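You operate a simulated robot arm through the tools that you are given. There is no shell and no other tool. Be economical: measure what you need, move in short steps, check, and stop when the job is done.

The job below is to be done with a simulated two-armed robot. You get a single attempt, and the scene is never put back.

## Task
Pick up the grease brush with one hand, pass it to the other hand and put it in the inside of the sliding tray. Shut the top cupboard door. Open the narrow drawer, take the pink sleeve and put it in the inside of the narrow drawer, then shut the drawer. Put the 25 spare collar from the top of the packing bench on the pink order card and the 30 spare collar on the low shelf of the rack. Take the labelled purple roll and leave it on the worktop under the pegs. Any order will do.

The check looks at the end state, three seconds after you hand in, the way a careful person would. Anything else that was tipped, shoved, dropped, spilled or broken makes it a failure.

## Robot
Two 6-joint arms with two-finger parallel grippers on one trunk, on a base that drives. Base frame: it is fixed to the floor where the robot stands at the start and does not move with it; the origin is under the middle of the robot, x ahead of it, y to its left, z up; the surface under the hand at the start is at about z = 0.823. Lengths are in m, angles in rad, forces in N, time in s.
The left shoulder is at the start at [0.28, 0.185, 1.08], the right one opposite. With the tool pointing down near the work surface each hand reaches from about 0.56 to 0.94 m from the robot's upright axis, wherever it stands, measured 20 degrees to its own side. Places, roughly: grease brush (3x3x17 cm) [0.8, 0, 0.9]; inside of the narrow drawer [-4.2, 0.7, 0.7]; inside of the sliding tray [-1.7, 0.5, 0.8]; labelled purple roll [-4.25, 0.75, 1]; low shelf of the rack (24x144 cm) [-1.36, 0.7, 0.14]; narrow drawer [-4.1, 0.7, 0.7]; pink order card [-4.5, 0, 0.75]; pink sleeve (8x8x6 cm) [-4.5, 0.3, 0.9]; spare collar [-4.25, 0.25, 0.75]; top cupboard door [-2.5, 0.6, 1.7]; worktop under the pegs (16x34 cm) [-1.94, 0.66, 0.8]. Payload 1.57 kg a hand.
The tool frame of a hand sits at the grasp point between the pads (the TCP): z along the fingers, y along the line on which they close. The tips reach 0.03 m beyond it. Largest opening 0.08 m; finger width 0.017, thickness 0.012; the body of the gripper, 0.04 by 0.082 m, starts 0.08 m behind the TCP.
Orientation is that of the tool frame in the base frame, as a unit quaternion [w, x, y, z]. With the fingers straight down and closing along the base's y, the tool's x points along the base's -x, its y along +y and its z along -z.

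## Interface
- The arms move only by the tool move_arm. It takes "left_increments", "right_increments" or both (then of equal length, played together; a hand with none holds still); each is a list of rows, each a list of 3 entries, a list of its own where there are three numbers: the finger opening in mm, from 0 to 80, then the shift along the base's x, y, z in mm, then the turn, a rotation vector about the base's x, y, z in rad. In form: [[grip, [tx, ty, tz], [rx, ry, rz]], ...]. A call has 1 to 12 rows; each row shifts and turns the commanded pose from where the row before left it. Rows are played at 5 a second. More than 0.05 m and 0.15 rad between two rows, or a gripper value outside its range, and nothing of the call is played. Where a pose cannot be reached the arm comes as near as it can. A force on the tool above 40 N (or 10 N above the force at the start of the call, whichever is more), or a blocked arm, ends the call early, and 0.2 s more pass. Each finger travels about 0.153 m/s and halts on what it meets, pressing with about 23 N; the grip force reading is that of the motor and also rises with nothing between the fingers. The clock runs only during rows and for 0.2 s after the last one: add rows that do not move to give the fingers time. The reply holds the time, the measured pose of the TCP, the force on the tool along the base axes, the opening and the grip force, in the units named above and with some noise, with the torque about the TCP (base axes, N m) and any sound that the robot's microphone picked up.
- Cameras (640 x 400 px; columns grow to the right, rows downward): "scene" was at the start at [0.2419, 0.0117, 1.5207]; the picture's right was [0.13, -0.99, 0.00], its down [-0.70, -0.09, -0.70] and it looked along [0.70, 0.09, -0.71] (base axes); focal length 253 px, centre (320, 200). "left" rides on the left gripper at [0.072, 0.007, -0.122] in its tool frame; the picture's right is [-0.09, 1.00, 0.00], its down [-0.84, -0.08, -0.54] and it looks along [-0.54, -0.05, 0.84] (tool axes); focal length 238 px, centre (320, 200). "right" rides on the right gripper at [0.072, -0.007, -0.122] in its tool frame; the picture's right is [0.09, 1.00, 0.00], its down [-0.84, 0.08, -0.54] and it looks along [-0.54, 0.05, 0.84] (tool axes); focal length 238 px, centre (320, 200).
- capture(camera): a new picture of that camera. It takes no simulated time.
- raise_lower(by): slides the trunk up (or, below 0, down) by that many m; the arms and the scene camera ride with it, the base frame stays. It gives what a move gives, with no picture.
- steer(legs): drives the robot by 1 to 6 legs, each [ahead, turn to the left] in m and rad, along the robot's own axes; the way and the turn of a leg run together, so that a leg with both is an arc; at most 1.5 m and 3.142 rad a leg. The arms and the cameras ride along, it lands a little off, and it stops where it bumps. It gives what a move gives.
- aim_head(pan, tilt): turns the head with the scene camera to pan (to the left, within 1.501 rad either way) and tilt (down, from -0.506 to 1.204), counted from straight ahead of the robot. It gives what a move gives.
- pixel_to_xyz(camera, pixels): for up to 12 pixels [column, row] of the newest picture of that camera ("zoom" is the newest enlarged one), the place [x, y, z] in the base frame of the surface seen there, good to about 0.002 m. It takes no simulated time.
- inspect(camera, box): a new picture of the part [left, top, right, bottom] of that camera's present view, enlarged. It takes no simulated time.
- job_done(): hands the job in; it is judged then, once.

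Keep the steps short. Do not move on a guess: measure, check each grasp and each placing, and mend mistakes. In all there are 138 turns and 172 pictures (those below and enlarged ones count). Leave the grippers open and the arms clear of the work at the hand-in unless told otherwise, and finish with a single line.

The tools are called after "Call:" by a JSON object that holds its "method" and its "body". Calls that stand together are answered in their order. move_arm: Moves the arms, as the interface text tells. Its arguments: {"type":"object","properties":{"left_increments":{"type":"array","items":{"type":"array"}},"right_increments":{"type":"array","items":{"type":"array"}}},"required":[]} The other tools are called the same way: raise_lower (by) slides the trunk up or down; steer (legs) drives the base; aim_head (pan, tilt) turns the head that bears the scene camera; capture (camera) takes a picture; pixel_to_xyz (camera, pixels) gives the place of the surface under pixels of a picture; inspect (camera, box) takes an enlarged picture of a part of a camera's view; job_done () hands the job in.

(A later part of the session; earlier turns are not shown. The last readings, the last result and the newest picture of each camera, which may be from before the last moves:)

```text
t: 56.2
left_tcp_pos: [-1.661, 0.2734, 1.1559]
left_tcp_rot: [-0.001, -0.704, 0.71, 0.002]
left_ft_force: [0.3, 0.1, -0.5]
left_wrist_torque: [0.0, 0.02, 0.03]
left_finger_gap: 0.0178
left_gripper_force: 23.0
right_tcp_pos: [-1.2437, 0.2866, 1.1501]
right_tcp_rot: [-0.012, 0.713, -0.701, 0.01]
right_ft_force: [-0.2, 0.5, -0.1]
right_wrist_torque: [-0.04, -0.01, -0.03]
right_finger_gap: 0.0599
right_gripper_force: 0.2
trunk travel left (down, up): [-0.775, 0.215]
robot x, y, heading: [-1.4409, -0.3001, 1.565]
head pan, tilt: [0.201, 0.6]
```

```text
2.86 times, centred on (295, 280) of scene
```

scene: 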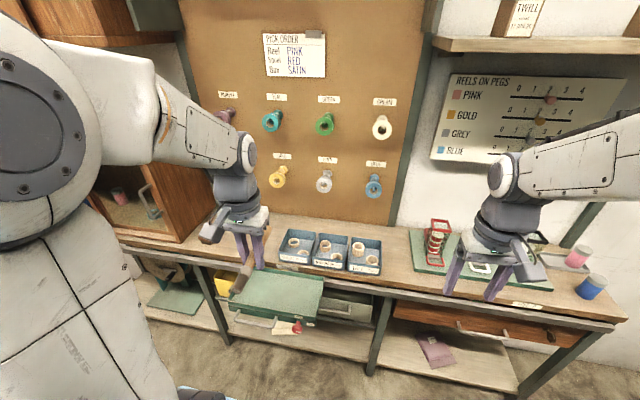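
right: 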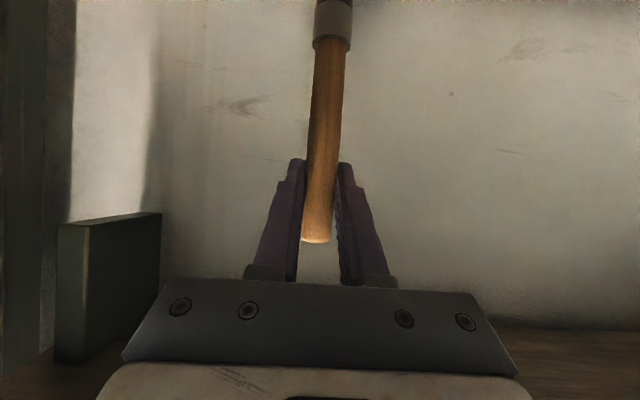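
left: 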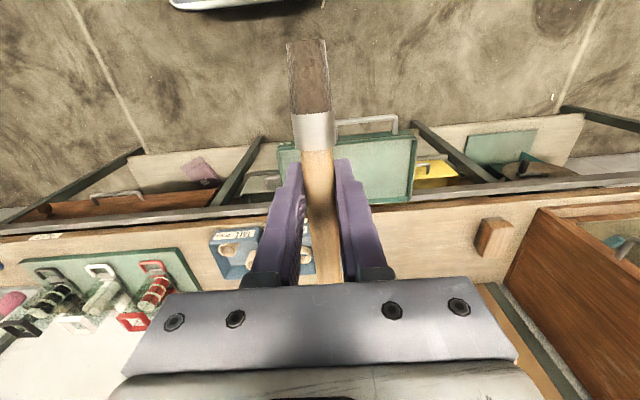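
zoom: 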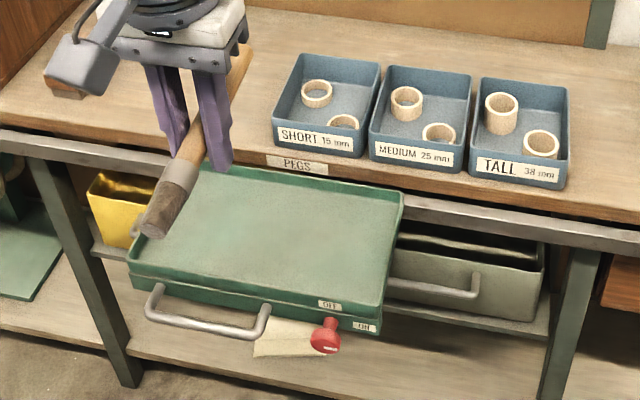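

Tray floor is z 0.777, spanning x -1.81..-1.58 and y 0.39..0.55. I yaw the left hand so the brush lies along x, above (-1.70,0.455).

Call:
{"method": "move_arm", "body": {"left_increments": [[0, [-3.6, 16.5, -14], [0, 0, -0.1428]], [0, [-3.6, 16.5, -14], [0, 0, -0.1428]], [0, [-3.6, 16.5, -14], [0, 0, -0.1428]], [0, [-3.6, 16.5, -14], [0, 0, -0.1428]], [0, [-3.6, 16.5, -14], [0, 0, -0.1428]], [0, [-3.6, 16.5, -14], [0, 0, -0.1428]], [0, [-3.6, 16.5, -14], [0, 0, -0.1428]], [0, [-3.6, 16.5, -14], [0, 0, -0.1428]], [0, [-3.6, 16.5, -14], [0, 0, -0.1428]], [0, [-3.6, 16.5, -14], [0, 0, -0.1428]], [0, [-3.6, 16.5, -14], [0, 0, -0.1428]], [0, [0, 0, 0], [0, 0, 0]]]}}

Call:
{"method": "inspect", "body": {"camera": "scene", "box": [190, 210, 400, 350]}}

Call:
{"method": "capture", "body": {"camera": "left"}}

```text
t: 58.8
left_tcp_pos: [-1.7027, 0.4542, 1.0018]
left_tcp_rot: [0.0, 0.005, 1.0, 0.002]
left_ft_force: [-0.1, 0.8, -0.3]
left_wrist_torque: [-0.02, -0.04, 0.01]
left_finger_gap: 0.0179
left_gripper_force: 23.3
right_tcp_pos: [-1.2434, 0.2859, 1.1495]
right_tcp_rot: [-0.011, 0.713, -0.701, 0.01]
right_ft_force: [-0.5, 0.2, 1.8]
right_wrist_torque: [0.01, -0.03, -0.01]
right_finger_gap: 0.0598
right_gripper_force: 0.1
trunk travel left (down, up): [-0.775, 0.215]
robot x, y, heading: [-1.4478, -0.299, 1.561]
head pan, tilt: [0.201, 0.6]
```

```text
2.86 times, centred on (295, 280) of scene
```

zoom: 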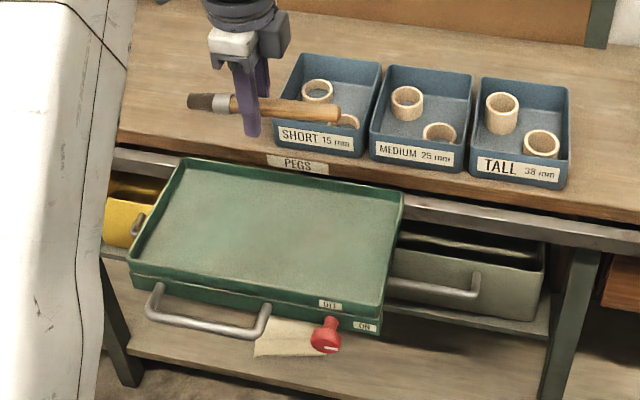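

```text
139 pictures are left
```

left: 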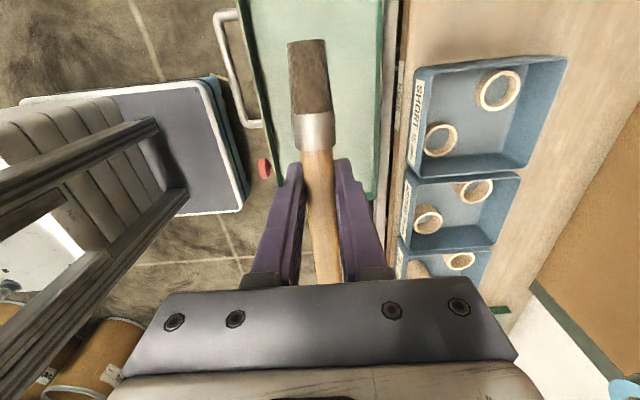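

The brush is above the tray. Lowering 190 mm to just above the tray floor.

Call:
{"method": "move_arm", "body": {"left_increments": [[0, [0, 0, -40], [0, 0, 0]], [0, [0, 0, -40], [0, 0, 0]], [0, [0, 0, -40], [0, 0, 0]], [0, [0, 0, -30], [0, 0, 0]], [0, [0, 0, -20], [0, 0, 0]], [0, [0, 0, -10], [0, 0, 0]], [0, [0, 0, -8], [0, 0, 0]], [0, [0, 0, 0], [0, 0, 0]]]}}

Call:
{"method": "inspect", "body": {"camera": "scene", "box": [190, 210, 400, 350]}}

Call:
{"method": "capture", "body": {"camera": "left"}}

```text
t: 60.6
left_tcp_pos: [-1.7014, 0.4548, 0.8128]
left_tcp_rot: [0.0, 0.004, 1.0, 0.002]
left_ft_force: [0.7, -0.2, -0.4]
left_wrist_torque: [0.01, 0.0, -0.03]
left_finger_gap: 0.0179
left_gripper_force: 22.7
right_tcp_pos: [-1.2436, 0.287, 1.1496]
right_tcp_rot: [-0.011, 0.713, -0.701, 0.009]
right_ft_force: [-0.2, -0.5, -0.1]
right_wrist_torque: [0.02, -0.02, -0.03]
right_finger_gap: 0.0599
right_gripper_force: 0.1
trunk travel left (down, up): [-0.775, 0.215]
robot x, y, heading: [-1.442, -0.2989, 1.564]
head pan, tilt: [0.201, 0.6]
```

```text
2.86 times, centred on (295, 280) of scene
```

zoom: 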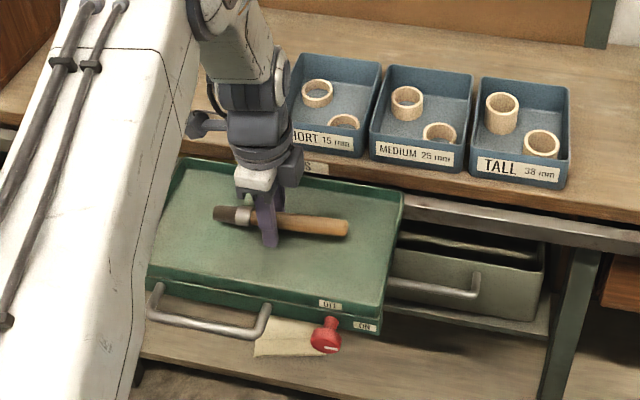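

```text
137 pictures are left
```

left: 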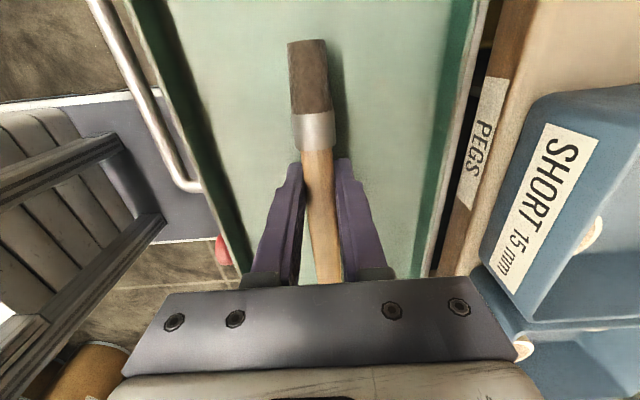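

Brush sits low inside the tray. Lower 4 mm, release gently, and rise.

Call:
{"method": "move_arm", "body": {"left_increments": [[0, [0, 0, -4], [0, 0, 0]], [24, [0, 0, 0], [0, 0, 0]], [40, [0, 0, 0], [0, 0, 0]], [60, [0, 0, 0], [0, 0, 0]], [60, [0, 0, 0], [0, 0, 0]], [60, [0, 0, 30], [0, 0, 0]], [60, [0, 0, 40], [0, 0, 0]], [60, [0, 0, 50], [0, 0, 0]], [60, [0, 0, 50], [0, 0, 0]]]}}

Call:
{"method": "inspect", "body": {"camera": "scene", "box": [190, 210, 400, 350]}}

```text
t: 62.6
left_tcp_pos: [-1.7013, 0.4536, 0.9798]
left_tcp_rot: [-0.001, 0.004, 1.0, 0.001]
left_ft_force: [-0.7, -0.5, -0.4]
left_wrist_torque: [-0.05, 0.02, 0.06]
left_finger_gap: 0.0599
left_gripper_force: 0.1
right_tcp_pos: [-1.2435, 0.2866, 1.1494]
right_tcp_rot: [-0.012, 0.713, -0.701, 0.01]
right_ft_force: [0.6, 0.4, -0.2]
right_wrist_torque: [-0.02, 0.02, -0.02]
right_finger_gap: 0.0597
right_gripper_force: 0.0
trunk travel left (down, up): [-0.775, 0.215]
robot x, y, heading: [-1.4414, -0.2986, 1.567]
head pan, tilt: [0.201, 0.6]
```

```text
2.86 times, centred on (295, 280) of scene
```

zoom: 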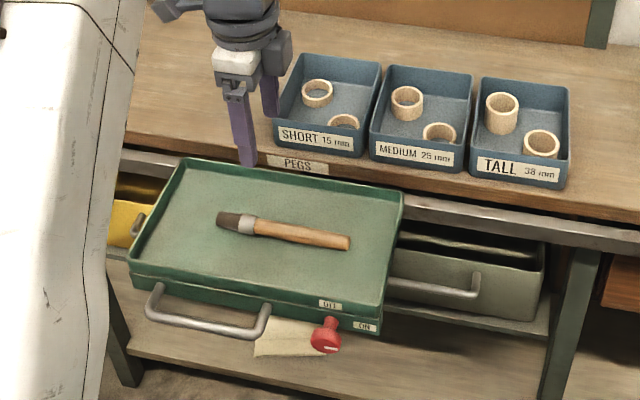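

Brush is in the tray. I retract the left arm and look toward the top cupboard.

Call:
{"method": "move_arm", "body": {"left_increments": [[60, [3.6, -16.5, 16], [0, 0, 0.1428]], [60, [3.6, -16.5, 16], [0, 0, 0.1428]], [60, [3.6, -16.5, 16], [0, 0, 0.1428]], [60, [3.6, -16.5, 16], [0, 0, 0.1428]], [60, [3.6, -16.5, 16], [0, 0, 0.1428]], [60, [3.6, -16.5, 16], [0, 0, 0.1428]], [60, [3.6, -16.5, 16], [0, 0, 0.1428]], [60, [3.6, -16.5, 16], [0, 0, 0.1428]], [60, [3.6, -16.5, 16], [0, 0, 0.1428]], [60, [3.6, -16.5, 16], [0, 0, 0.1428]], [60, [3.6, -16.5, 16], [0, 0, 0.1428]], [60, [0, 0, 0], [0, 0, 0]]]}}

Call:
{"method": "aim_head", "body": {"pan": 0.8, "tilt": 0.0}}

Call:
{"method": "capture", "body": {"camera": "scene"}}

```text
t: 65.2
left_tcp_pos: [-1.66, 0.2706, 1.1564]
left_tcp_rot: [-0.001, -0.705, 0.709, 0.001]
left_ft_force: [0.0, 0.8, 0.1]
left_wrist_torque: [0.01, 0.0, 0.02]
left_finger_gap: 0.0601
left_gripper_force: 0.1
right_tcp_pos: [-1.2439, 0.2875, 1.15]
right_tcp_rot: [-0.012, 0.713, -0.701, 0.009]
right_ft_force: [0.0, -0.9, 1.4]
right_wrist_torque: [0.05, 0.01, -0.02]
right_finger_gap: 0.0601
right_gripper_force: 0.0
trunk travel left (down, up): [-0.775, 0.215]
robot x, y, heading: [-1.4438, -0.3, 1.561]
head pan, tilt: [0.201, 0.6]
```

```text
t: 66.2
left_tcp_pos: [-1.6608, 0.2722, 1.1561]
left_tcp_rot: [-0.001, -0.704, 0.71, 0.001]
left_ft_force: [0.4, 0.5, -0.2]
left_wrist_torque: [-0.01, -0.01, 0.0]
left_finger_gap: 0.0598
left_gripper_force: 0.1
right_tcp_pos: [-1.244, 0.2853, 1.149]
right_tcp_rot: [-0.011, 0.713, -0.701, 0.01]
right_ft_force: [-0.1, -0.5, 1.1]
right_wrist_torque: [0.01, -0.01, -0.03]
right_finger_gap: 0.0601
right_gripper_force: 0.0
trunk travel left (down, up): [-0.775, 0.215]
robot x, y, heading: [-1.4431, -0.2957, 1.566]
head pan, tilt: [0.799, 0.0]
```

```text
135 pictures are left
```

scene: 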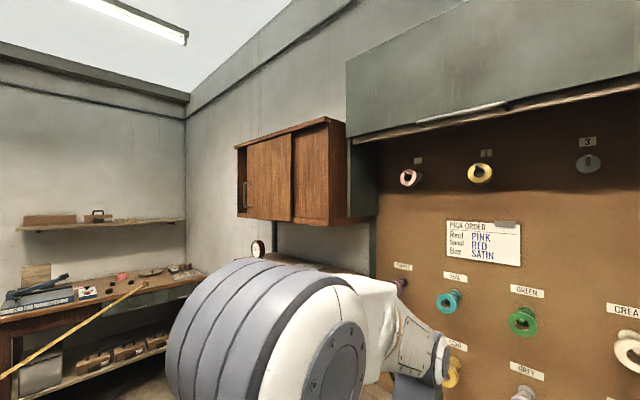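

Call:
{"method": "inspect", "body": {"camera": "scene", "box": [220, 100, 370, 250]}}

Call:
{"method": "pixel_to_xyz", "body": {"camera": "scene", "pixels": [[242, 180], [265, 180], [285, 180], [297, 180], [322, 175], [328, 165], [340, 175], [238, 150], [291, 140], [325, 125]]}}

```text
2.67 times, centred on (295, 175) of scene
```

zoom: 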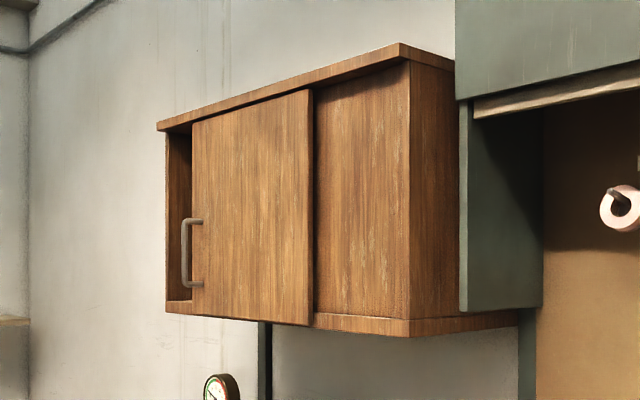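

```text
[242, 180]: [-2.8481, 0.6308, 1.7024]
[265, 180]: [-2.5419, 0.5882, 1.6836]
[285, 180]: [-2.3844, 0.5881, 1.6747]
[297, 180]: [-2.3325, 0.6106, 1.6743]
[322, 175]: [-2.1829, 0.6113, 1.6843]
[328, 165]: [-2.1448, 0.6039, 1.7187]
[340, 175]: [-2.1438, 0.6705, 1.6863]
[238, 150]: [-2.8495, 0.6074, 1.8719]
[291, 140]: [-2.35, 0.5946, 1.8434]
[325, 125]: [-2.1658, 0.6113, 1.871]
```

It's a sliding door, slid right with an opening on its left. I measure the handle.

Call:
{"method": "pixel_to_xyz", "body": {"camera": "zoom", "pixels": [[184, 255], [198, 221], [198, 284], [195, 250], [205, 250], [178, 250], [190, 221], [310, 250], [300, 150], [195, 150], [166, 230], [240, 315]]}}

```text
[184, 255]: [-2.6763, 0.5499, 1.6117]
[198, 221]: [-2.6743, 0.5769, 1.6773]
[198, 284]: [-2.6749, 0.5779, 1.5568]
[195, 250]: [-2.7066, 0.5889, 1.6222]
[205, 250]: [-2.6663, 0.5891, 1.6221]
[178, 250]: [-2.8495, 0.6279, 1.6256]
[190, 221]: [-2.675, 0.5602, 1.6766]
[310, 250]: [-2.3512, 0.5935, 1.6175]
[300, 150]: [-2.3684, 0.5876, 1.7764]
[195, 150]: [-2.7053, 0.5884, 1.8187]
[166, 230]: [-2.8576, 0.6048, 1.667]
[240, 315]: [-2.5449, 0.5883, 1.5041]
```

Handle bar is at (-2.675, 0.55), z 1.56–1.68. The door must slide about 0.14 m to -x. I drive to about (-2.55,-0.3), face +y, and raise the trunk.

Call:
{"method": "steer", "body": {"legs": [[0, 1.576], [1.107, 0], [0, -1.571]]}}

Call:
{"method": "raise_lower", "body": {"by": 0.21}}

Call:
{"method": "aim_head", "body": {"pan": 0.1, "tilt": 0.05}}

Call:
{"method": "capture", "body": {"camera": "scene"}}

```text
t: 79.6
left_tcp_pos: [-2.7844, 0.2608, 1.1568]
left_tcp_rot: [0.001, 0.712, -0.702, -0.001]
left_ft_force: [0.4, -0.2, -1.0]
left_wrist_torque: [-0.03, 0.01, 0.04]
left_finger_gap: 0.0601
left_gripper_force: 0.0
right_tcp_pos: [-2.368, 0.2843, 1.1487]
right_tcp_rot: [-0.011, 0.721, -0.693, 0.011]
right_ft_force: [-0.3, 0.3, -0.1]
right_wrist_torque: [-0.02, 0.02, 0.0]
right_finger_gap: 0.0604
right_gripper_force: 0.0
trunk travel left (down, up): [-0.775, 0.215]
robot x, y, heading: [-2.5524, -0.3053, 1.583]
head pan, tilt: [0.799, 0.0]
```

```text
t: 81.8
left_tcp_pos: [-2.7854, 0.262, 1.3674]
left_tcp_rot: [0.0, 0.712, -0.702, -0.001]
left_ft_force: [0.6, 0.1, -0.1]
left_wrist_torque: [0.02, -0.02, 0.02]
left_finger_gap: 0.0601
left_gripper_force: 0.0
right_tcp_pos: [-2.3688, 0.285, 1.3588]
right_tcp_rot: [-0.012, 0.721, -0.693, 0.01]
right_ft_force: [0.6, 1.3, 0.6]
right_wrist_torque: [0.02, 0.02, 0.01]
right_finger_gap: 0.0599
right_gripper_force: 0.0
trunk travel left (down, up): [-0.985, 0.005]
robot x, y, heading: [-2.556, -0.3065, 1.585]
head pan, tilt: [0.799, 0.0]
```

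```text
t: 82.9
left_tcp_pos: [-2.785, 0.2621, 1.3664]
left_tcp_rot: [0.002, 0.713, -0.702, -0.001]
left_ft_force: [-0.7, -0.7, 0.3]
left_wrist_torque: [-0.02, 0.01, 0.01]
left_finger_gap: 0.0602
left_gripper_force: 0.0
right_tcp_pos: [-2.3683, 0.2845, 1.3585]
right_tcp_rot: [-0.011, 0.721, -0.693, 0.009]
right_ft_force: [-0.7, 0.6, -0.2]
right_wrist_torque: [-0.03, 0.01, -0.01]
right_finger_gap: 0.0599
right_gripper_force: 0.1
trunk travel left (down, up): [-0.985, 0.005]
robot x, y, heading: [-2.557, -0.3035, 1.584]
head pan, tilt: [0.099, 0.051]
```

```text
133 pictures are left
```

scene: 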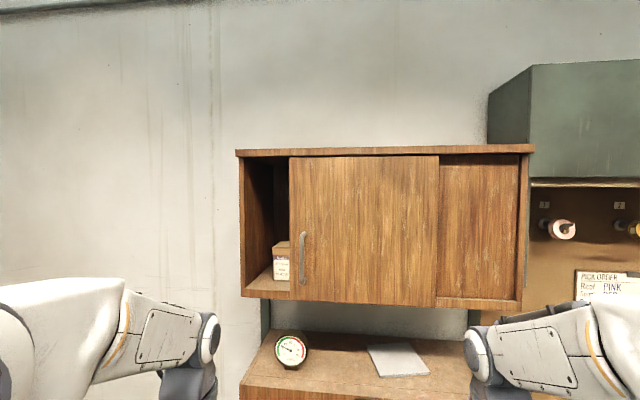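

Now pitch the left hand to horizontal while raising it toward the handle pre-grasp point.

Call:
{"method": "move_arm", "body": {"left_increments": [[60, [10, 15, 23], [0.1428, 0, 0]], [60, [10, 15, 23], [0.1428, 0, 0]], [60, [10, 15, 23], [0.1428, 0, 0]], [60, [10, 15, 23], [0.1428, 0, 0]], [60, [10, 15, 23], [0.1428, 0, 0]], [60, [10, 15, 23], [0.1428, 0, 0]], [60, [10, 15, 23], [0.1428, 0, 0]], [60, [10, 15, 23], [0.1428, 0, 0]], [60, [10, 15, 23], [0.1428, 0, 0]], [60, [10, 15, 23], [0.1428, 0, 0]], [60, [10, 15, 23], [0.1428, 0, 0]], [60, [0, 0, 0], [0, 0, 0]]]}}

Call:
{"method": "capture", "body": {"camera": "scene"}}

Call:
{"method": "capture", "body": {"camera": "left"}}

```text
t: 85.5
left_tcp_pos: [-2.6734, 0.4362, 1.6175]
left_tcp_rot: [-0.503, 0.504, -0.496, -0.498]
left_ft_force: [0.7, 0.3, -0.4]
left_wrist_torque: [0.02, -0.03, 0.01]
left_finger_gap: 0.0601
left_gripper_force: 0.1
left hand out of reach, approached as far as the arm can: row 5, 6
right_tcp_pos: [-2.3692, 0.284, 1.3605]
right_tcp_rot: [-0.011, 0.721, -0.693, 0.01]
right_ft_force: [0.2, -0.5, -0.1]
right_wrist_torque: [0.0, -0.01, -0.01]
right_finger_gap: 0.0598
right_gripper_force: 0.1
trunk travel left (down, up): [-0.985, 0.005]
robot x, y, heading: [-2.5551, -0.3058, 1.584]
head pan, tilt: [0.099, 0.051]
```

```text
132 pictures are left
```

scene: 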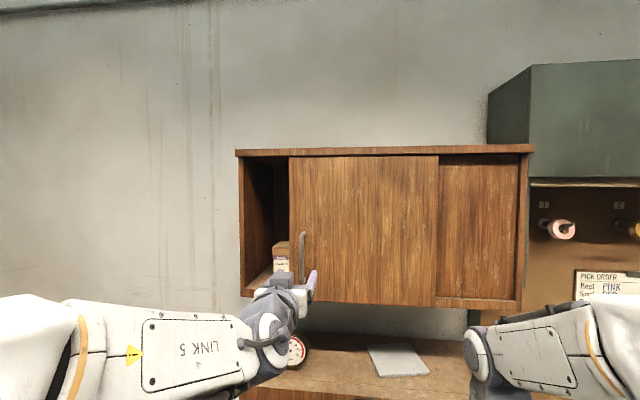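

```text
131 pictures are left
```

left: 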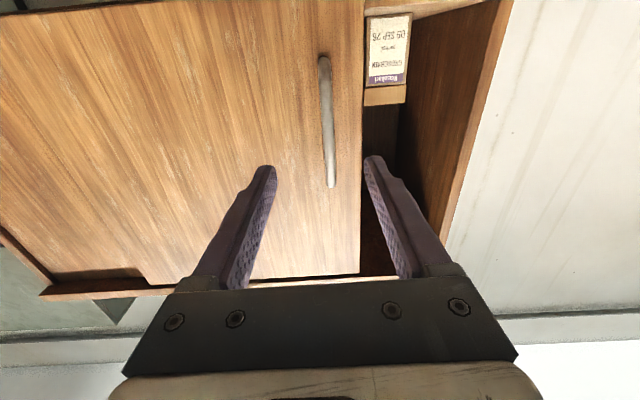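

Call:
{"method": "pixel_to_xyz", "body": {"camera": "left", "pixels": [[325, 75], [328, 120], [330, 175], [350, 200], [300, 250]]}}

```text
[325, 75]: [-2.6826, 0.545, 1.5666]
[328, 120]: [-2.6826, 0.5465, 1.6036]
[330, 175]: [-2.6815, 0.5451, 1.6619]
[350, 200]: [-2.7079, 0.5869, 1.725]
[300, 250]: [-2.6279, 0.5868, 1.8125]
```

Handle at x -2.681, front y 0.545. I advance to y≈0.545 and close on it.

Call:
{"method": "move_arm", "body": {"left_increments": [[60, [-7, 40, 0], [0, 0, 0]], [60, [0, 40, 0], [0, 0, 0]], [60, [0, 29, 0], [0, 0, 0]], [60, [0, 0, 0], [0, 0, 0]], [35, [0, 0, 0], [0, 0, 0]], [0, [0, 0, 0], [0, 0, 0]], [0, [0, 0, 0], [0, 0, 0]]]}}

Call:
{"method": "capture", "body": {"camera": "left"}}

```text
t: 87.1
left_tcp_pos: [-2.6812, 0.5452, 1.6166]
left_tcp_rot: [-0.502, 0.504, -0.497, -0.497]
left_ft_force: [-1.9, 3.7, 0.3]
left_wrist_torque: [-0.1, 0.47, 0.02]
left_finger_gap: 0.0119
left_gripper_force: 29.2
right_tcp_pos: [-2.3682, 0.2846, 1.3583]
right_tcp_rot: [-0.01, 0.721, -0.692, 0.01]
right_ft_force: [-0.2, -0.2, -0.6]
right_wrist_torque: [-0.02, -0.03, -0.02]
right_finger_gap: 0.0601
right_gripper_force: 0.1
trunk travel left (down, up): [-0.985, 0.005]
robot x, y, heading: [-2.5533, -0.3081, 1.583]
head pan, tilt: [0.099, 0.051]
```

```text
130 pictures are left
```

left: 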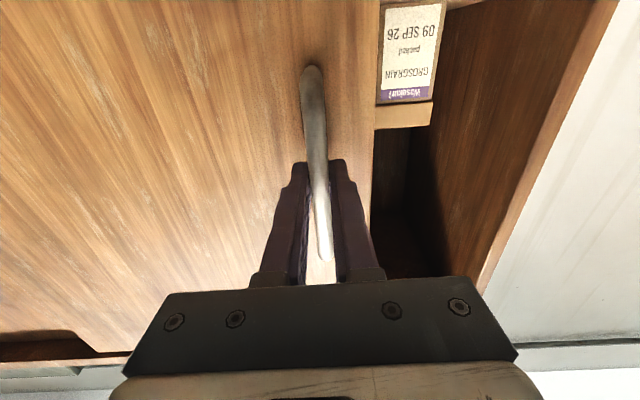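

Handle is gripped. I slide it toward -x in small rows; the force limit will stop it at the end.

Call:
{"method": "move_arm", "body": {"left_increments": [[0, [-8, 0, 0], [0, 0, 0]], [0, [-11, 0, 0], [0, 0, 0]], [0, [-12, 0, 0], [0, 0, 0]], [0, [-12, 0, 0], [0, 0, 0]], [0, [-12, 0, 0], [0, 0, 0]], [0, [-12, 0, 0], [0, 0, 0]], [0, [-12, 0, 0], [0, 0, 0]], [0, [-12, 0, 0], [0, 0, 0]], [0, [-12, 0, 0], [0, 0, 0]], [0, [-10, 0, 0], [0, 0, 0]]]}}

Call:
{"method": "capture", "body": {"camera": "scene"}}

```text
t: 89.3
left_tcp_pos: [-2.7128, 0.5452, 1.6339]
left_tcp_rot: [-0.496, 0.511, -0.5, -0.493]
left_ft_force: [0.7, 3.0, -27.1]
left_wrist_torque: [-0.21, 0.47, -0.03]
left_finger_gap: 0.0117
left_gripper_force: 29.1
left hand out of reach, approached as far as the arm can: row 3, 4, 5, 6, 7, 8, 9, 10
right_tcp_pos: [-2.369, 0.2868, 1.3587]
right_tcp_rot: [-0.011, 0.721, -0.693, 0.01]
right_ft_force: [-0.2, 0.6, -0.3]
right_wrist_torque: [0.02, 0.01, -0.01]
right_finger_gap: 0.0598
right_gripper_force: 0.1
trunk travel left (down, up): [-0.985, 0.005]
robot x, y, heading: [-2.5555, -0.3003, 1.582]
head pan, tilt: [0.099, 0.051]
```

```text
129 pictures are left
```

scene: 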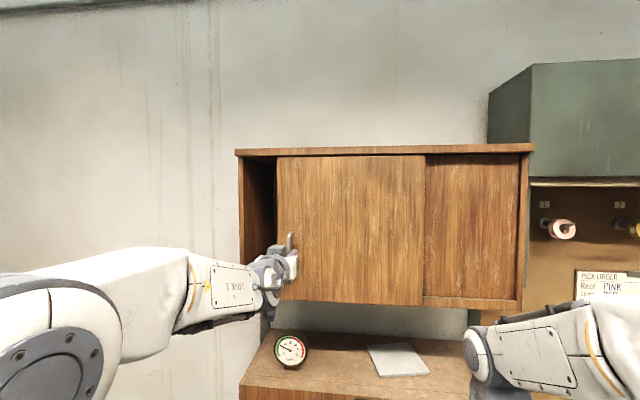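

The arm ran out of range after 30 mm and is straining upward. I release, retreat, and reposition the base so the handle lies further to the left of the shoulder.

Call:
{"method": "move_arm", "body": {"left_increments": [[15, [0, 0, 0], [0, 0, 0]], [50, [0, 0, 0], [0, 0, 0]], [60, [0, 0, 0], [0, 0, 0]], [60, [0, -40, 0], [0, 0, 0]], [60, [0, -40, 0], [0, 0, 0]], [60, [0, -30, 0], [0, 0, 0]], [60, [0, 0, 0], [0, 0, 0]]]}}

```text
t: 90.9
left_tcp_pos: [-2.7131, 0.4319, 1.6408]
left_tcp_rot: [-0.503, 0.504, -0.496, -0.497]
left_ft_force: [0.6, 0.0, 0.2]
left_wrist_torque: [-0.01, -0.01, -0.04]
left_finger_gap: 0.0597
left_gripper_force: 0.1
right_tcp_pos: [-2.3688, 0.2845, 1.3596]
right_tcp_rot: [-0.011, 0.721, -0.692, 0.01]
right_ft_force: [-1.2, -0.6, -0.3]
right_wrist_torque: [0.03, -0.03, 0.02]
right_finger_gap: 0.0599
right_gripper_force: 0.0
trunk travel left (down, up): [-0.985, 0.005]
robot x, y, heading: [-2.5551, -0.3037, 1.585]
head pan, tilt: [0.099, 0.051]
```

Call:
{"method": "steer", "body": {"legs": [[-0.15, 0], [0, 0.6], [-0.26, 0], [0, -0.612], [0.32, 0]]}}

Call:
{"method": "capture", "body": {"camera": "left"}}

```text
t: 98.8
left_tcp_pos: [-2.5528, 0.3947, 1.6415]
left_tcp_rot: [0.506, -0.502, 0.499, 0.494]
left_ft_force: [-0.9, 0.6, 0.5]
left_wrist_torque: [0.01, 0.02, -0.02]
left_finger_gap: 0.0601
left_gripper_force: 0.1
right_tcp_pos: [-2.2088, 0.2443, 1.359]
right_tcp_rot: [-0.01, 0.716, -0.698, 0.011]
right_ft_force: [-0.9, -0.6, -0.3]
right_wrist_torque: [-0.01, -0.01, 0.01]
right_finger_gap: 0.0599
right_gripper_force: 0.1
trunk travel left (down, up): [-0.985, 0.005]
robot x, y, heading: [-2.3985, -0.342, 1.577]
head pan, tilt: [0.099, 0.051]
```

```text
128 pictures are left
```

left: 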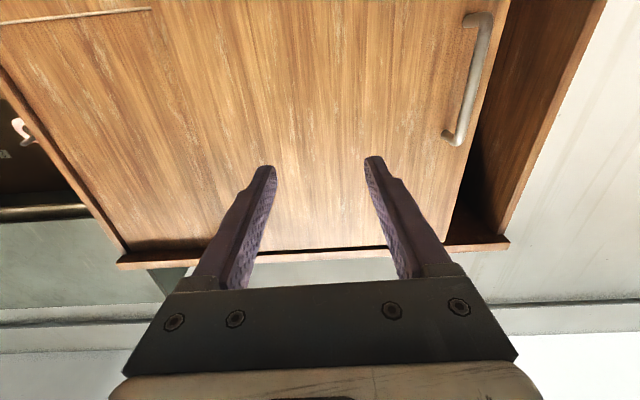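

I test reach with the free hand: first to the handle's x, then to the closed position, staying clear of the door.

Call:
{"method": "move_arm", "body": {"left_increments": [[60, [-40, 0, -6], [0, 0, 0]], [60, [-40, 0, -6], [0, 0, 0]], [60, [-40, 0, -6], [0, 0, 0]], [60, [-40, 10, -6], [0, 0, 0]], [60, [-40, 10, 0], [0, 0, 0]], [60, [-40, 0, 0], [0, 0, 0]], [60, [-40, 0, 0], [0, 0, 0]], [60, [-20, 0, 0], [0, 0, 0]], [60, [0, 0, 0], [0, 0, 0]]]}}

```text
t: 100.8
left_tcp_pos: [-2.5617, 0.3961, 1.6395]
left_tcp_rot: [0.504, -0.503, 0.498, 0.495]
left_ft_force: [-0.2, 0.0, -0.1]
left_wrist_torque: [-0.01, 0.01, -0.03]
left_finger_gap: 0.0598
left_gripper_force: 0.0
left hand out of reach, approached as far as the arm can: row 1, 2, 3, 4, 5, 6, 7, 8
right_tcp_pos: [-2.2091, 0.2439, 1.3602]
right_tcp_rot: [-0.01, 0.716, -0.698, 0.01]
right_ft_force: [0.7, 0.0, 0.3]
right_wrist_torque: [0.03, 0.01, -0.01]
right_finger_gap: 0.0601
right_gripper_force: 0.0
trunk travel left (down, up): [-0.985, 0.005]
robot x, y, heading: [-2.4018, -0.343, 1.575]
head pan, tilt: [0.099, 0.051]
```

This arm configuration can't go further left than ~0.16 m. I test the inward side instead.

Call:
{"method": "move_arm", "body": {"left_increments": [[60, [40, 0, -10], [0, 0, 0]], [60, [40, 0, -10], [0, 0, 0]], [60, [40, 0, 0], [0, 0, 0]], [60, [40, 10, 0], [0, 0, 0]], [60, [30, 10, 0], [0, 0, 0]], [60, [0, 0, 0], [0, 0, 0]]]}}

```text
t: 102.2
left_tcp_pos: [-2.3711, 0.4148, 1.6192]
left_tcp_rot: [0.504, -0.502, 0.498, 0.495]
left_ft_force: [-0.4, 0.3, -0.5]
left_wrist_torque: [0.0, 0.0, -0.01]
left_finger_gap: 0.0598
left_gripper_force: 0.1
right_tcp_pos: [-2.2091, 0.244, 1.3596]
right_tcp_rot: [-0.011, 0.717, -0.697, 0.01]
right_ft_force: [0.2, -0.3, 0.6]
right_wrist_torque: [0.02, 0.01, 0.02]
right_finger_gap: 0.0601
right_gripper_force: 0.1
trunk travel left (down, up): [-0.985, 0.005]
robot x, y, heading: [-2.4029, -0.3463, 1.572]
head pan, tilt: [0.099, 0.051]
```

Inward works. I shift the base 0.31 m to -x (turn, drive, turn back).

Call:
{"method": "steer", "body": {"legs": [[0, 1.57], [0.31, 0], [0, -1.57]]}}

Call:
{"method": "capture", "body": {"camera": "left"}}

```text
t: 112.0
left_tcp_pos: [-2.6843, 0.4104, 1.6211]
left_tcp_rot: [-0.503, 0.504, -0.496, -0.497]
left_ft_force: [-0.1, -0.3, 1.0]
left_wrist_torque: [-0.02, -0.03, 0.0]
left_finger_gap: 0.0598
left_gripper_force: 0.1
right_tcp_pos: [-2.5213, 0.2408, 1.3588]
right_tcp_rot: [-0.01, 0.721, -0.693, 0.01]
right_ft_force: [0.4, 0.7, 0.3]
right_wrist_torque: [0.01, 0.0, -0.01]
right_finger_gap: 0.0599
right_gripper_force: 0.1
trunk travel left (down, up): [-0.985, 0.005]
robot x, y, heading: [-2.7095, -0.3477, 1.586]
head pan, tilt: [0.099, 0.051]
```

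```text
127 pictures are left
```

left: 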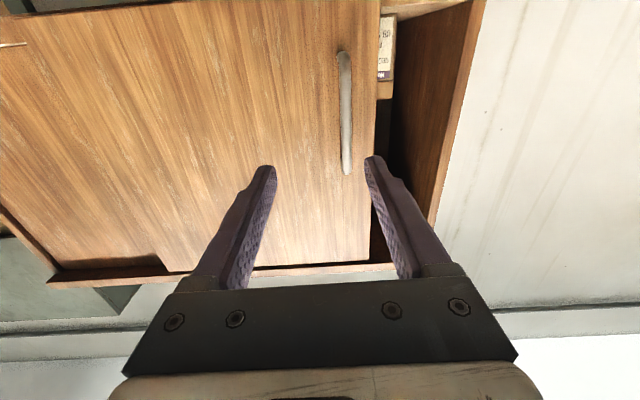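

Call:
{"method": "pixel_to_xyz", "body": {"camera": "left", "pixels": [[344, 80], [346, 120], [347, 165], [440, 120], [372, 200]]}}

```text
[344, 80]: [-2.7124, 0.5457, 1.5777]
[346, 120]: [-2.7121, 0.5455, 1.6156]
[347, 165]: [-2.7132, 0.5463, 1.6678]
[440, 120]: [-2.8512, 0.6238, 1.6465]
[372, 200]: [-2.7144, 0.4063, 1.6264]
```

Handle at x -2.712. I shift 28 mm to -x, advance 135 mm, and grip.

Call:
{"method": "move_arm", "body": {"left_increments": [[60, [-14, 0, 0], [0, 0, 0]], [60, [-14, 40, -2], [0, 0, 0]], [60, [0, 45, -2], [0, 0, 0]], [60, [0, 45, 0], [0, 0, 0]], [60, [0, 5, 0], [0, 0, 0]], [35, [0, 0, 0], [0, 0, 0]], [0, [0, 0, 0], [0, 0, 0]], [0, [0, 0, 0], [0, 0, 0]]]}}

```text
t: 113.8
left_tcp_pos: [-2.7121, 0.5453, 1.6159]
left_tcp_rot: [-0.501, 0.504, -0.496, -0.498]
left_ft_force: [-1.0, 4.2, 1.6]
left_wrist_torque: [-0.14, 0.47, 0.02]
left_finger_gap: 0.0115
left_gripper_force: 28.9
right_tcp_pos: [-2.5212, 0.2419, 1.3602]
right_tcp_rot: [-0.012, 0.721, -0.693, 0.011]
right_ft_force: [-0.2, 0.5, -0.4]
right_wrist_torque: [-0.02, 0.04, -0.02]
right_finger_gap: 0.06
right_gripper_force: 0.1
trunk travel left (down, up): [-0.985, 0.005]
robot x, y, heading: [-2.7069, -0.3453, 1.582]
head pan, tilt: [0.099, 0.051]
```

Gripped. Slide to -x.

Call:
{"method": "move_arm", "body": {"left_increments": [[0, [-8, 0, 0], [0, 0, 0]], [0, [-10, 0, 0], [0, 0, 0]], [0, [-12, 0, 0], [0, 0, 0]], [0, [-12, 0, 0], [0, 0, 0]], [0, [-12, 0, 0], [0, 0, 0]], [0, [-12, 0, 0], [0, 0, 0]], [0, [-12, 0, 0], [0, 0, 0]], [0, [-10, 0, 0], [0, 0, 0]], [0, [-8, 0, 0], [0, 0, 0]], [0, [-6, 0, 0], [0, 0, 0]], [0, [-6, 0, 0], [0, 0, 0]], [0, [0, 0, 0], [0, 0, 0]]]}}

Call:
{"method": "capture", "body": {"camera": "scene"}}

Call:
{"method": "capture", "body": {"camera": "left"}}

```text
t: 116.4
left_tcp_pos: [-2.82, 0.5456, 1.6149]
left_tcp_rot: [-0.502, 0.504, -0.498, -0.496]
left_ft_force: [3.1, -2.5, -8.1]
left_wrist_torque: [0.24, 0.45, -0.06]
left_finger_gap: 0.0118
left_gripper_force: 29.6
right_tcp_pos: [-2.5206, 0.2415, 1.3599]
right_tcp_rot: [-0.011, 0.72, -0.693, 0.01]
right_ft_force: [-0.6, 0.7, 0.4]
right_wrist_torque: [-0.02, 0.02, -0.01]
right_finger_gap: 0.06
right_gripper_force: 0.1
trunk travel left (down, up): [-0.985, 0.005]
robot x, y, heading: [-2.7084, -0.3465, 1.583]
head pan, tilt: [0.099, 0.051]
```

```text
126 pictures are left
```

scene: 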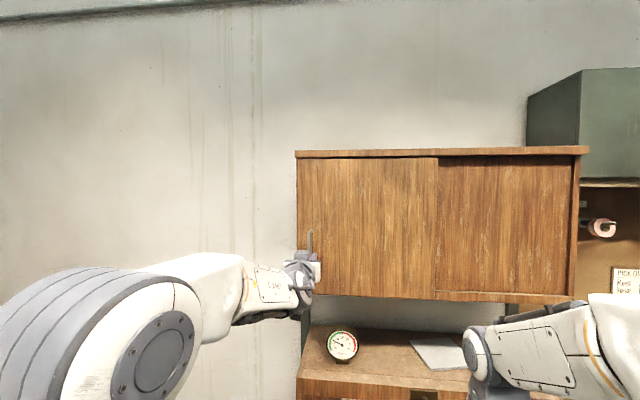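

```text
125 pictures are left
```

left: 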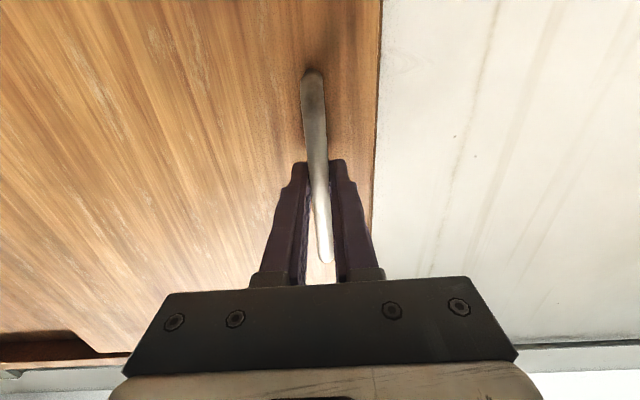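

It looks nearly shut. I push another bit to find the end stop.

Call:
{"method": "move_arm", "body": {"left_increments": [[0, [-6, 0, 0], [0, 0, 0]], [0, [-6, 0, 0], [0, 0, 0]], [0, [-5, 0, 0], [0, 0, 0]], [0, [-5, 0, 0], [0, 0, 0]], [0, [-5, 0, 0], [0, 0, 0]], [0, [0, 0, 0], [0, 0, 0]]]}}

Call:
{"method": "inspect", "body": {"camera": "scene", "box": [270, 130, 470, 320]}}

```text
t: 117.0
left_tcp_pos: [-2.8212, 0.5457, 1.615]
left_tcp_rot: [0.505, -0.497, 0.505, 0.492]
left_ft_force: [15.8, 5.5, -0.4]
left_wrist_torque: [0.34, 0.21, -0.21]
left_finger_gap: 0.0116
left_gripper_force: 28.9
right_tcp_pos: [-2.5199, 0.2411, 1.3601]
right_tcp_rot: [-0.01, 0.721, -0.693, 0.01]
right_ft_force: [-0.1, 0.1, 0.6]
right_wrist_torque: [0.03, -0.05, 0.01]
right_finger_gap: 0.06
right_gripper_force: 0.1
trunk travel left (down, up): [-0.985, 0.005]
robot x, y, heading: [-2.7062, -0.3463, 1.577]
head pan, tilt: [0.099, 0.051]
stopped in row 3 (left hand): the force on the tool passed its limit at 42 N (the readings are from after the stop); the commanded pose is now the measured one
```

```text
2.11 times, centred on (370, 225) of scene
```

zoom: 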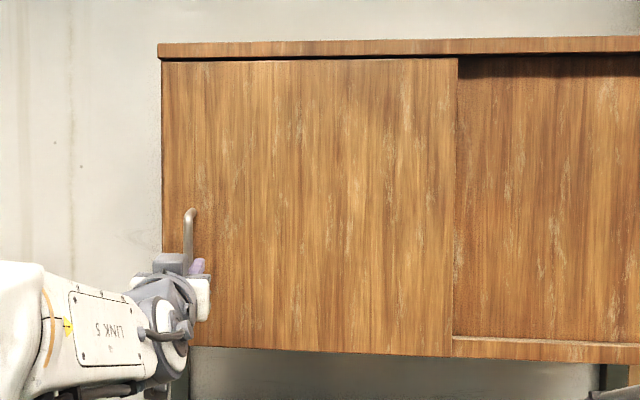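

Door hits its stop and is shut. I release and fold the left arm back.

Call:
{"method": "move_arm", "body": {"left_increments": [[15, [0, 0, 0], [0, 0, 0]], [50, [0, 0, 0], [0, 0, 0]], [60, [0, 0, 0], [0, 0, 0]], [60, [0, -40, 0], [0, 0, 0]], [60, [0, -40, 0], [0, 0, 0]], [60, [0, -30, 0], [0, 0, 0]], [60, [0, 0, 0], [0, 0, 0]]]}}

Call:
{"method": "move_arm", "body": {"left_increments": [[60, [-9, -17, -22.6], [-0.1428, 0, 0]], [60, [-9, -17, -22.6], [-0.1428, 0, 0]], [60, [-9, -17, -22.6], [-0.1428, 0, 0]], [60, [-9, -17, -22.6], [-0.1428, 0, 0]], [60, [-9, -17, -22.6], [-0.1428, 0, 0]], [60, [-9, -17, -22.6], [-0.1428, 0, 0]], [60, [-9, -17, -22.6], [-0.1428, 0, 0]], [60, [-9, -17, -22.6], [-0.1428, 0, 0]], [60, [-9, -17, -22.6], [-0.1428, 0, 0]], [60, [-9, -17, -22.6], [-0.1428, 0, 0]], [60, [-9, -17, -22.6], [-0.1428, 0, 0]], [60, [0, 0, 0], [0, 0, 0]]]}}

Call:
{"method": "capture", "body": {"camera": "scene"}}

```text
t: 118.6
left_tcp_pos: [-2.8244, 0.4351, 1.6151]
left_tcp_rot: [0.505, -0.5, 0.502, 0.493]
left_ft_force: [0.5, -0.1, -0.3]
left_wrist_torque: [0.02, -0.01, 0.04]
left_finger_gap: 0.0599
left_gripper_force: 0.0
right_tcp_pos: [-2.5201, 0.2406, 1.3606]
right_tcp_rot: [-0.011, 0.72, -0.694, 0.01]
right_ft_force: [1.3, 0.1, 0.8]
right_wrist_torque: [-0.04, -0.02, -0.03]
right_finger_gap: 0.06
right_gripper_force: 0.0
trunk travel left (down, up): [-0.985, 0.005]
robot x, y, heading: [-2.7099, -0.3451, 1.582]
head pan, tilt: [0.099, 0.051]
```

```text
t: 121.2
left_tcp_pos: [-2.9236, 0.2485, 1.3667]
left_tcp_rot: [-0.002, 0.711, -0.703, 0.007]
left_ft_force: [0.9, 0.1, -1.0]
left_wrist_torque: [-0.01, 0.01, 0.01]
left_finger_gap: 0.06
left_gripper_force: 0.1
right_tcp_pos: [-2.5195, 0.2412, 1.3594]
right_tcp_rot: [-0.011, 0.721, -0.693, 0.011]
right_ft_force: [0.2, 0.8, -0.2]
right_wrist_torque: [-0.03, -0.02, -0.01]
right_finger_gap: 0.0597
right_gripper_force: 0.1
trunk travel left (down, up): [-0.985, 0.005]
robot x, y, heading: [-2.7084, -0.3491, 1.576]
head pan, tilt: [0.099, 0.051]
```

```text
123 pictures are left
```

scene: 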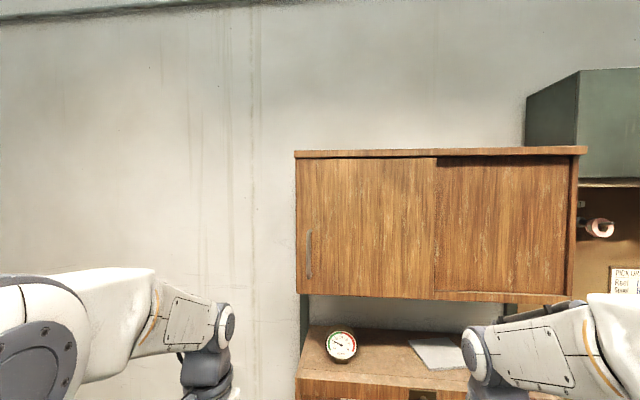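

Door is shut. I lower the trunk, turn to face the packing bench (-x), and look.

Call:
{"method": "raise_lower", "body": {"by": -0.2}}

Call:
{"method": "steer", "body": {"legs": [[0, 1.3]]}}

Call:
{"method": "aim_head", "body": {"pan": 0.1, "tilt": 0.55}}

Call:
{"method": "capture", "body": {"camera": "scene"}}

```text
t: 123.4
left_tcp_pos: [-2.9239, 0.2493, 1.1676]
left_tcp_rot: [-0.003, 0.711, -0.703, 0.005]
left_ft_force: [0.0, -0.5, 0.6]
left_wrist_torque: [-0.03, -0.03, -0.01]
left_finger_gap: 0.0601
left_gripper_force: 0.0
right_tcp_pos: [-2.5202, 0.2415, 1.1601]
right_tcp_rot: [-0.011, 0.72, -0.694, 0.011]
right_ft_force: [-0.3, -0.6, -0.3]
right_wrist_torque: [0.03, 0.04, -0.02]
right_finger_gap: 0.0598
right_gripper_force: 0.1
trunk travel left (down, up): [-0.785, 0.205]
robot x, y, heading: [-2.7043, -0.3508, 1.577]
head pan, tilt: [0.099, 0.051]
```

```text
t: 127.0
left_tcp_pos: [-3.3415, -0.3917, 1.1671]
left_tcp_rot: [-0.006, 0.991, -0.134, 0.003]
left_ft_force: [0.2, 0.6, -0.2]
left_wrist_torque: [-0.01, 0.02, -0.04]
left_finger_gap: 0.0602
left_gripper_force: 0.1
right_tcp_pos: [-3.223, -0.0069, 1.16]
right_tcp_rot: [-0.015, 0.993, -0.12, 0.001]
right_ft_force: [-0.1, 0.7, -0.4]
right_wrist_torque: [0.0, 0.0, -0.02]
right_finger_gap: 0.0603
right_gripper_force: 0.0
trunk travel left (down, up): [-0.785, 0.205]
robot x, y, heading: [-2.7077, -0.3468, 2.876]
head pan, tilt: [0.099, 0.051]
```

```text
t: 127.9
left_tcp_pos: [-3.3425, -0.3914, 1.1668]
left_tcp_rot: [-0.005, 0.991, -0.133, 0.002]
left_ft_force: [0.5, 0.5, -0.1]
left_wrist_torque: [-0.01, 0.05, 0.02]
left_finger_gap: 0.0601
left_gripper_force: 0.1
right_tcp_pos: [-3.2241, -0.0068, 1.1585]
right_tcp_rot: [-0.014, 0.993, -0.119, 0.002]
right_ft_force: [0.0, 0.0, 0.0]
right_wrist_torque: [0.03, 0.0, 0.02]
right_finger_gap: 0.0601
right_gripper_force: 0.0
trunk travel left (down, up): [-0.785, 0.205]
robot x, y, heading: [-2.7095, -0.3464, 2.876]
head pan, tilt: [0.099, 0.55]
```

```text
122 pictures are left
```

scene: 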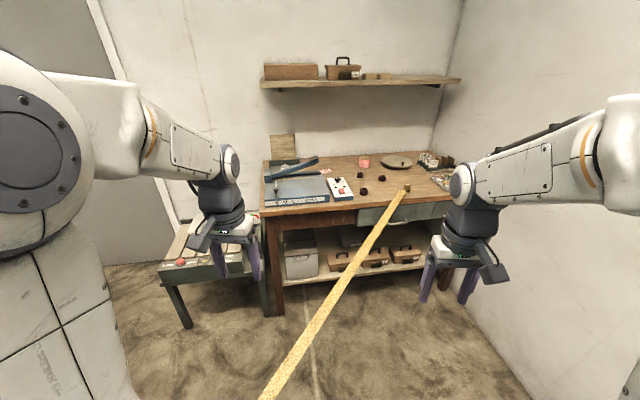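

Call:
{"method": "pixel_to_xyz", "body": {"camera": "scene", "pixels": [[406, 188], [390, 215], [360, 255], [330, 295], [300, 345], [275, 385], [368, 161], [380, 178], [364, 192], [338, 185], [440, 178], [345, 175]]}}

Call:
{"method": "inspect", "body": {"camera": "scene", "box": [250, 120, 470, 260]}}

```text
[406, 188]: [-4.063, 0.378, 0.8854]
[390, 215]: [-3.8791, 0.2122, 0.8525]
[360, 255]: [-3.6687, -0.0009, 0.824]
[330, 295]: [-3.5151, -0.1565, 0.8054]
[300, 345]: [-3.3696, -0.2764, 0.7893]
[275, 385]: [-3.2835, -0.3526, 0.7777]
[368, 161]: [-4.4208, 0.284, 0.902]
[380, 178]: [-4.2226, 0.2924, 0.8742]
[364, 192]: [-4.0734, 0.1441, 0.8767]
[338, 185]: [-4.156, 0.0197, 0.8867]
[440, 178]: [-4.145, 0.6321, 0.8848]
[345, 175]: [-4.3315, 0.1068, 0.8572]
```

```text
2.86 times, centred on (360, 190) of scene
```

zoom: 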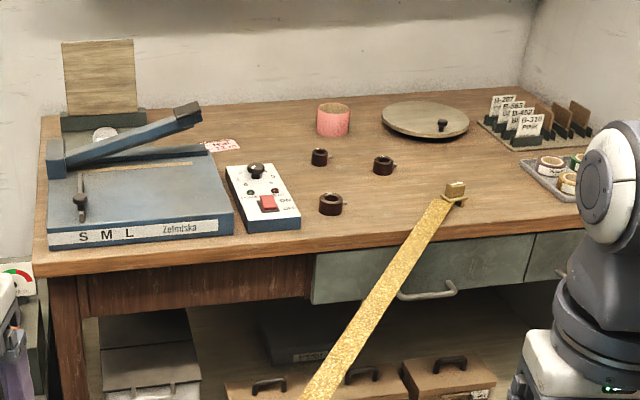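

The gold ribbon is stretched at z≈0.8 from the bench clip and must stay untouched. I drive parallel to it on the wall side, keeping about 0.45 m away.

Call:
{"method": "steer", "body": {"legs": [[0, -0.626], [0.45, 0], [0, 0.145], [0.55, 0], [0, 0.747]]}}

Call:
{"method": "aim_head", "body": {"pan": 0.1, "tilt": 0.75}}

Call:
{"method": "capture", "body": {"camera": "scene"}}

```text
t: 135.1
left_tcp_pos: [-3.8849, 0.5627, 1.1665]
left_tcp_rot: [-0.004, 0.929, -0.37, 0.005]
left_ft_force: [-0.3, 0.2, 0.1]
left_wrist_torque: [0.0, -0.01, -0.03]
left_finger_gap: 0.06
left_gripper_force: 0.1
right_tcp_pos: [-3.5958, 0.8417, 1.1584]
right_tcp_rot: [-0.007, 0.932, -0.362, 0.014]
right_ft_force: [-0.7, -5.6, 2.1]
right_wrist_torque: [0.48, -0.04, -0.02]
right_finger_gap: 0.0598
right_gripper_force: 0.0
trunk travel left (down, up): [-0.785, 0.205]
robot x, y, heading: [-3.3025, 0.3055, 2.382]
head pan, tilt: [0.099, 0.55]
stopped in leg 4: the force on the tool passed its limit at 119 N (the readings are from after the stop); the commanded pose is now the measured one
```

```text
t: 135.9
left_tcp_pos: [-3.8841, 0.5612, 1.1672]
left_tcp_rot: [-0.005, 0.929, -0.369, 0.006]
left_ft_force: [0.1, 0.0, -0.6]
left_wrist_torque: [0.01, 0.04, 0.01]
left_finger_gap: 0.0598
left_gripper_force: 0.1
right_tcp_pos: [-3.5961, 0.8416, 1.1584]
right_tcp_rot: [-0.007, 0.932, -0.362, 0.013]
right_ft_force: [-1.0, -7.4, 0.5]
right_wrist_torque: [0.64, -0.11, -0.01]
right_finger_gap: 0.0601
right_gripper_force: 0.1
trunk travel left (down, up): [-0.785, 0.205]
robot x, y, heading: [-3.3057, 0.3046, 2.385]
head pan, tilt: [0.099, 0.75]
```

```text
120 pictures are left
```

scene: 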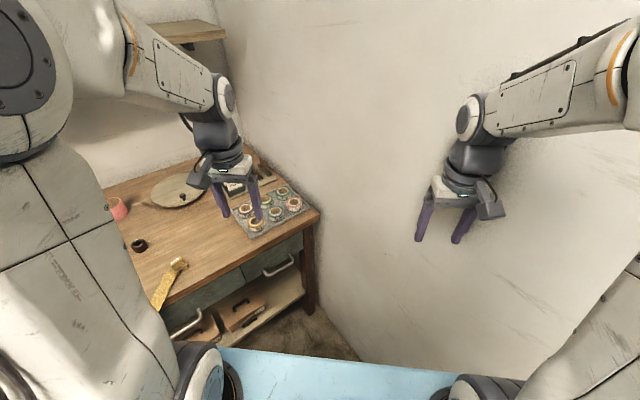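

The right hand touched the bare wall only. I back off 6 cm and turn left to face the bench.

Call:
{"method": "steer", "body": {"legs": [[-0.06, 0], [0, 0.757]]}}

Call:
{"method": "capture", "body": {"camera": "scene"}}

```text
t: 138.8
left_tcp_pos: [-3.861, 0.0528, 1.1664]
left_tcp_rot: [-0.006, 1.0, 0.0, 0.003]
left_ft_force: [0.6, 0.0, 0.2]
left_wrist_torque: [0.04, 0.0, 0.03]
left_finger_gap: 0.0601
left_gripper_force: 0.0
right_tcp_pos: [-3.844, 0.4542, 1.1594]
right_tcp_rot: [-0.011, 1.0, 0.01, 0.009]
right_ft_force: [-0.1, 0.7, 0.0]
right_wrist_torque: [0.0, 0.01, -0.01]
right_finger_gap: 0.0599
right_gripper_force: 0.0
trunk travel left (down, up): [-0.785, 0.205]
robot x, y, heading: [-3.2638, 0.2614, -3.143]
head pan, tilt: [0.099, 0.75]
```

```text
119 pictures are left
```

scene: 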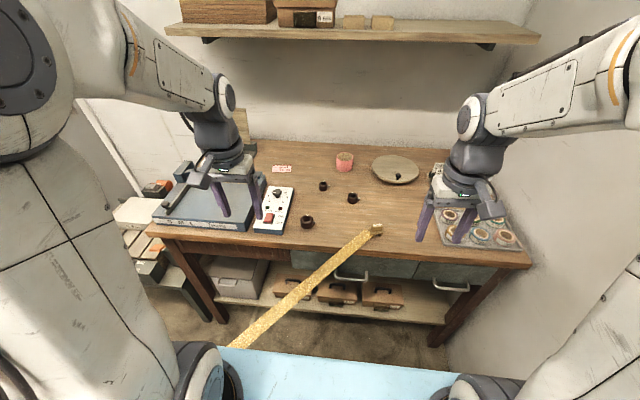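

Call:
{"method": "pixel_to_xyz", "body": {"camera": "scene", "pixels": [[300, 290], [240, 340], [300, 360], [420, 360], [282, 168], [345, 162], [323, 187], [352, 198], [307, 222], [395, 170], [450, 215], [447, 283]]}}

Call:
{"method": "inspect", "body": {"camera": "scene", "box": [260, 140, 400, 250]}}

Call:
{"method": "inspect", "body": {"camera": "scene", "box": [400, 160, 540, 300]}}

```text
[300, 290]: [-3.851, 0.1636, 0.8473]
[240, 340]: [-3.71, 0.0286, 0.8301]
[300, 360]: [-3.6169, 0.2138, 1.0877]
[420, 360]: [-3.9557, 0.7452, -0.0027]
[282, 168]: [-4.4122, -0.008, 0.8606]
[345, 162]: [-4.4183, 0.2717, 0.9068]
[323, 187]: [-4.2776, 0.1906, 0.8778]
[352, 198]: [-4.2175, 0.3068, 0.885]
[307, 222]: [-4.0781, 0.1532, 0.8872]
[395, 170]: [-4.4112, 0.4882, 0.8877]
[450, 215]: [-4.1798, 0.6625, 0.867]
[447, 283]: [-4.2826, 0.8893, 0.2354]
```

```text
3.64 times, centred on (330, 195) of scene
```

zoom: 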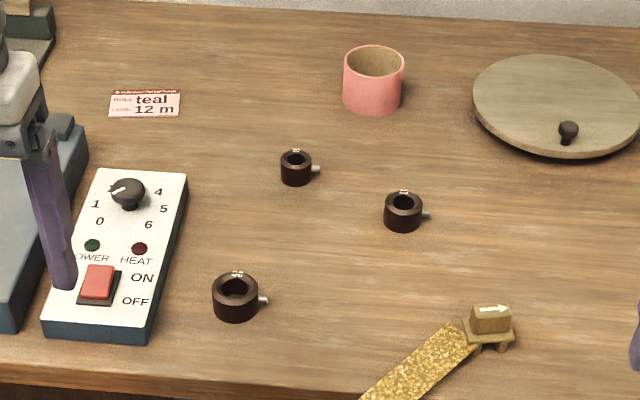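

```text
2.86 times, centred on (470, 230) of scene
```

zoom: 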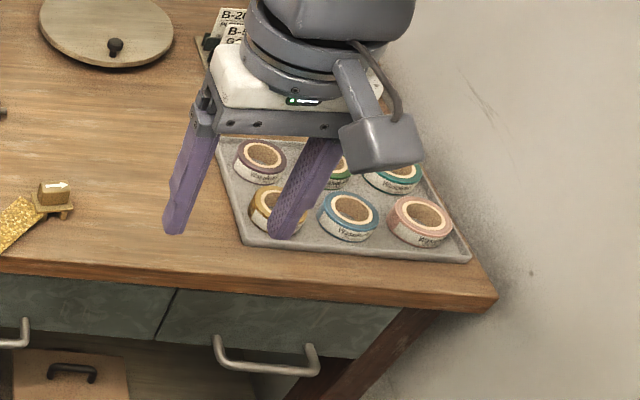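

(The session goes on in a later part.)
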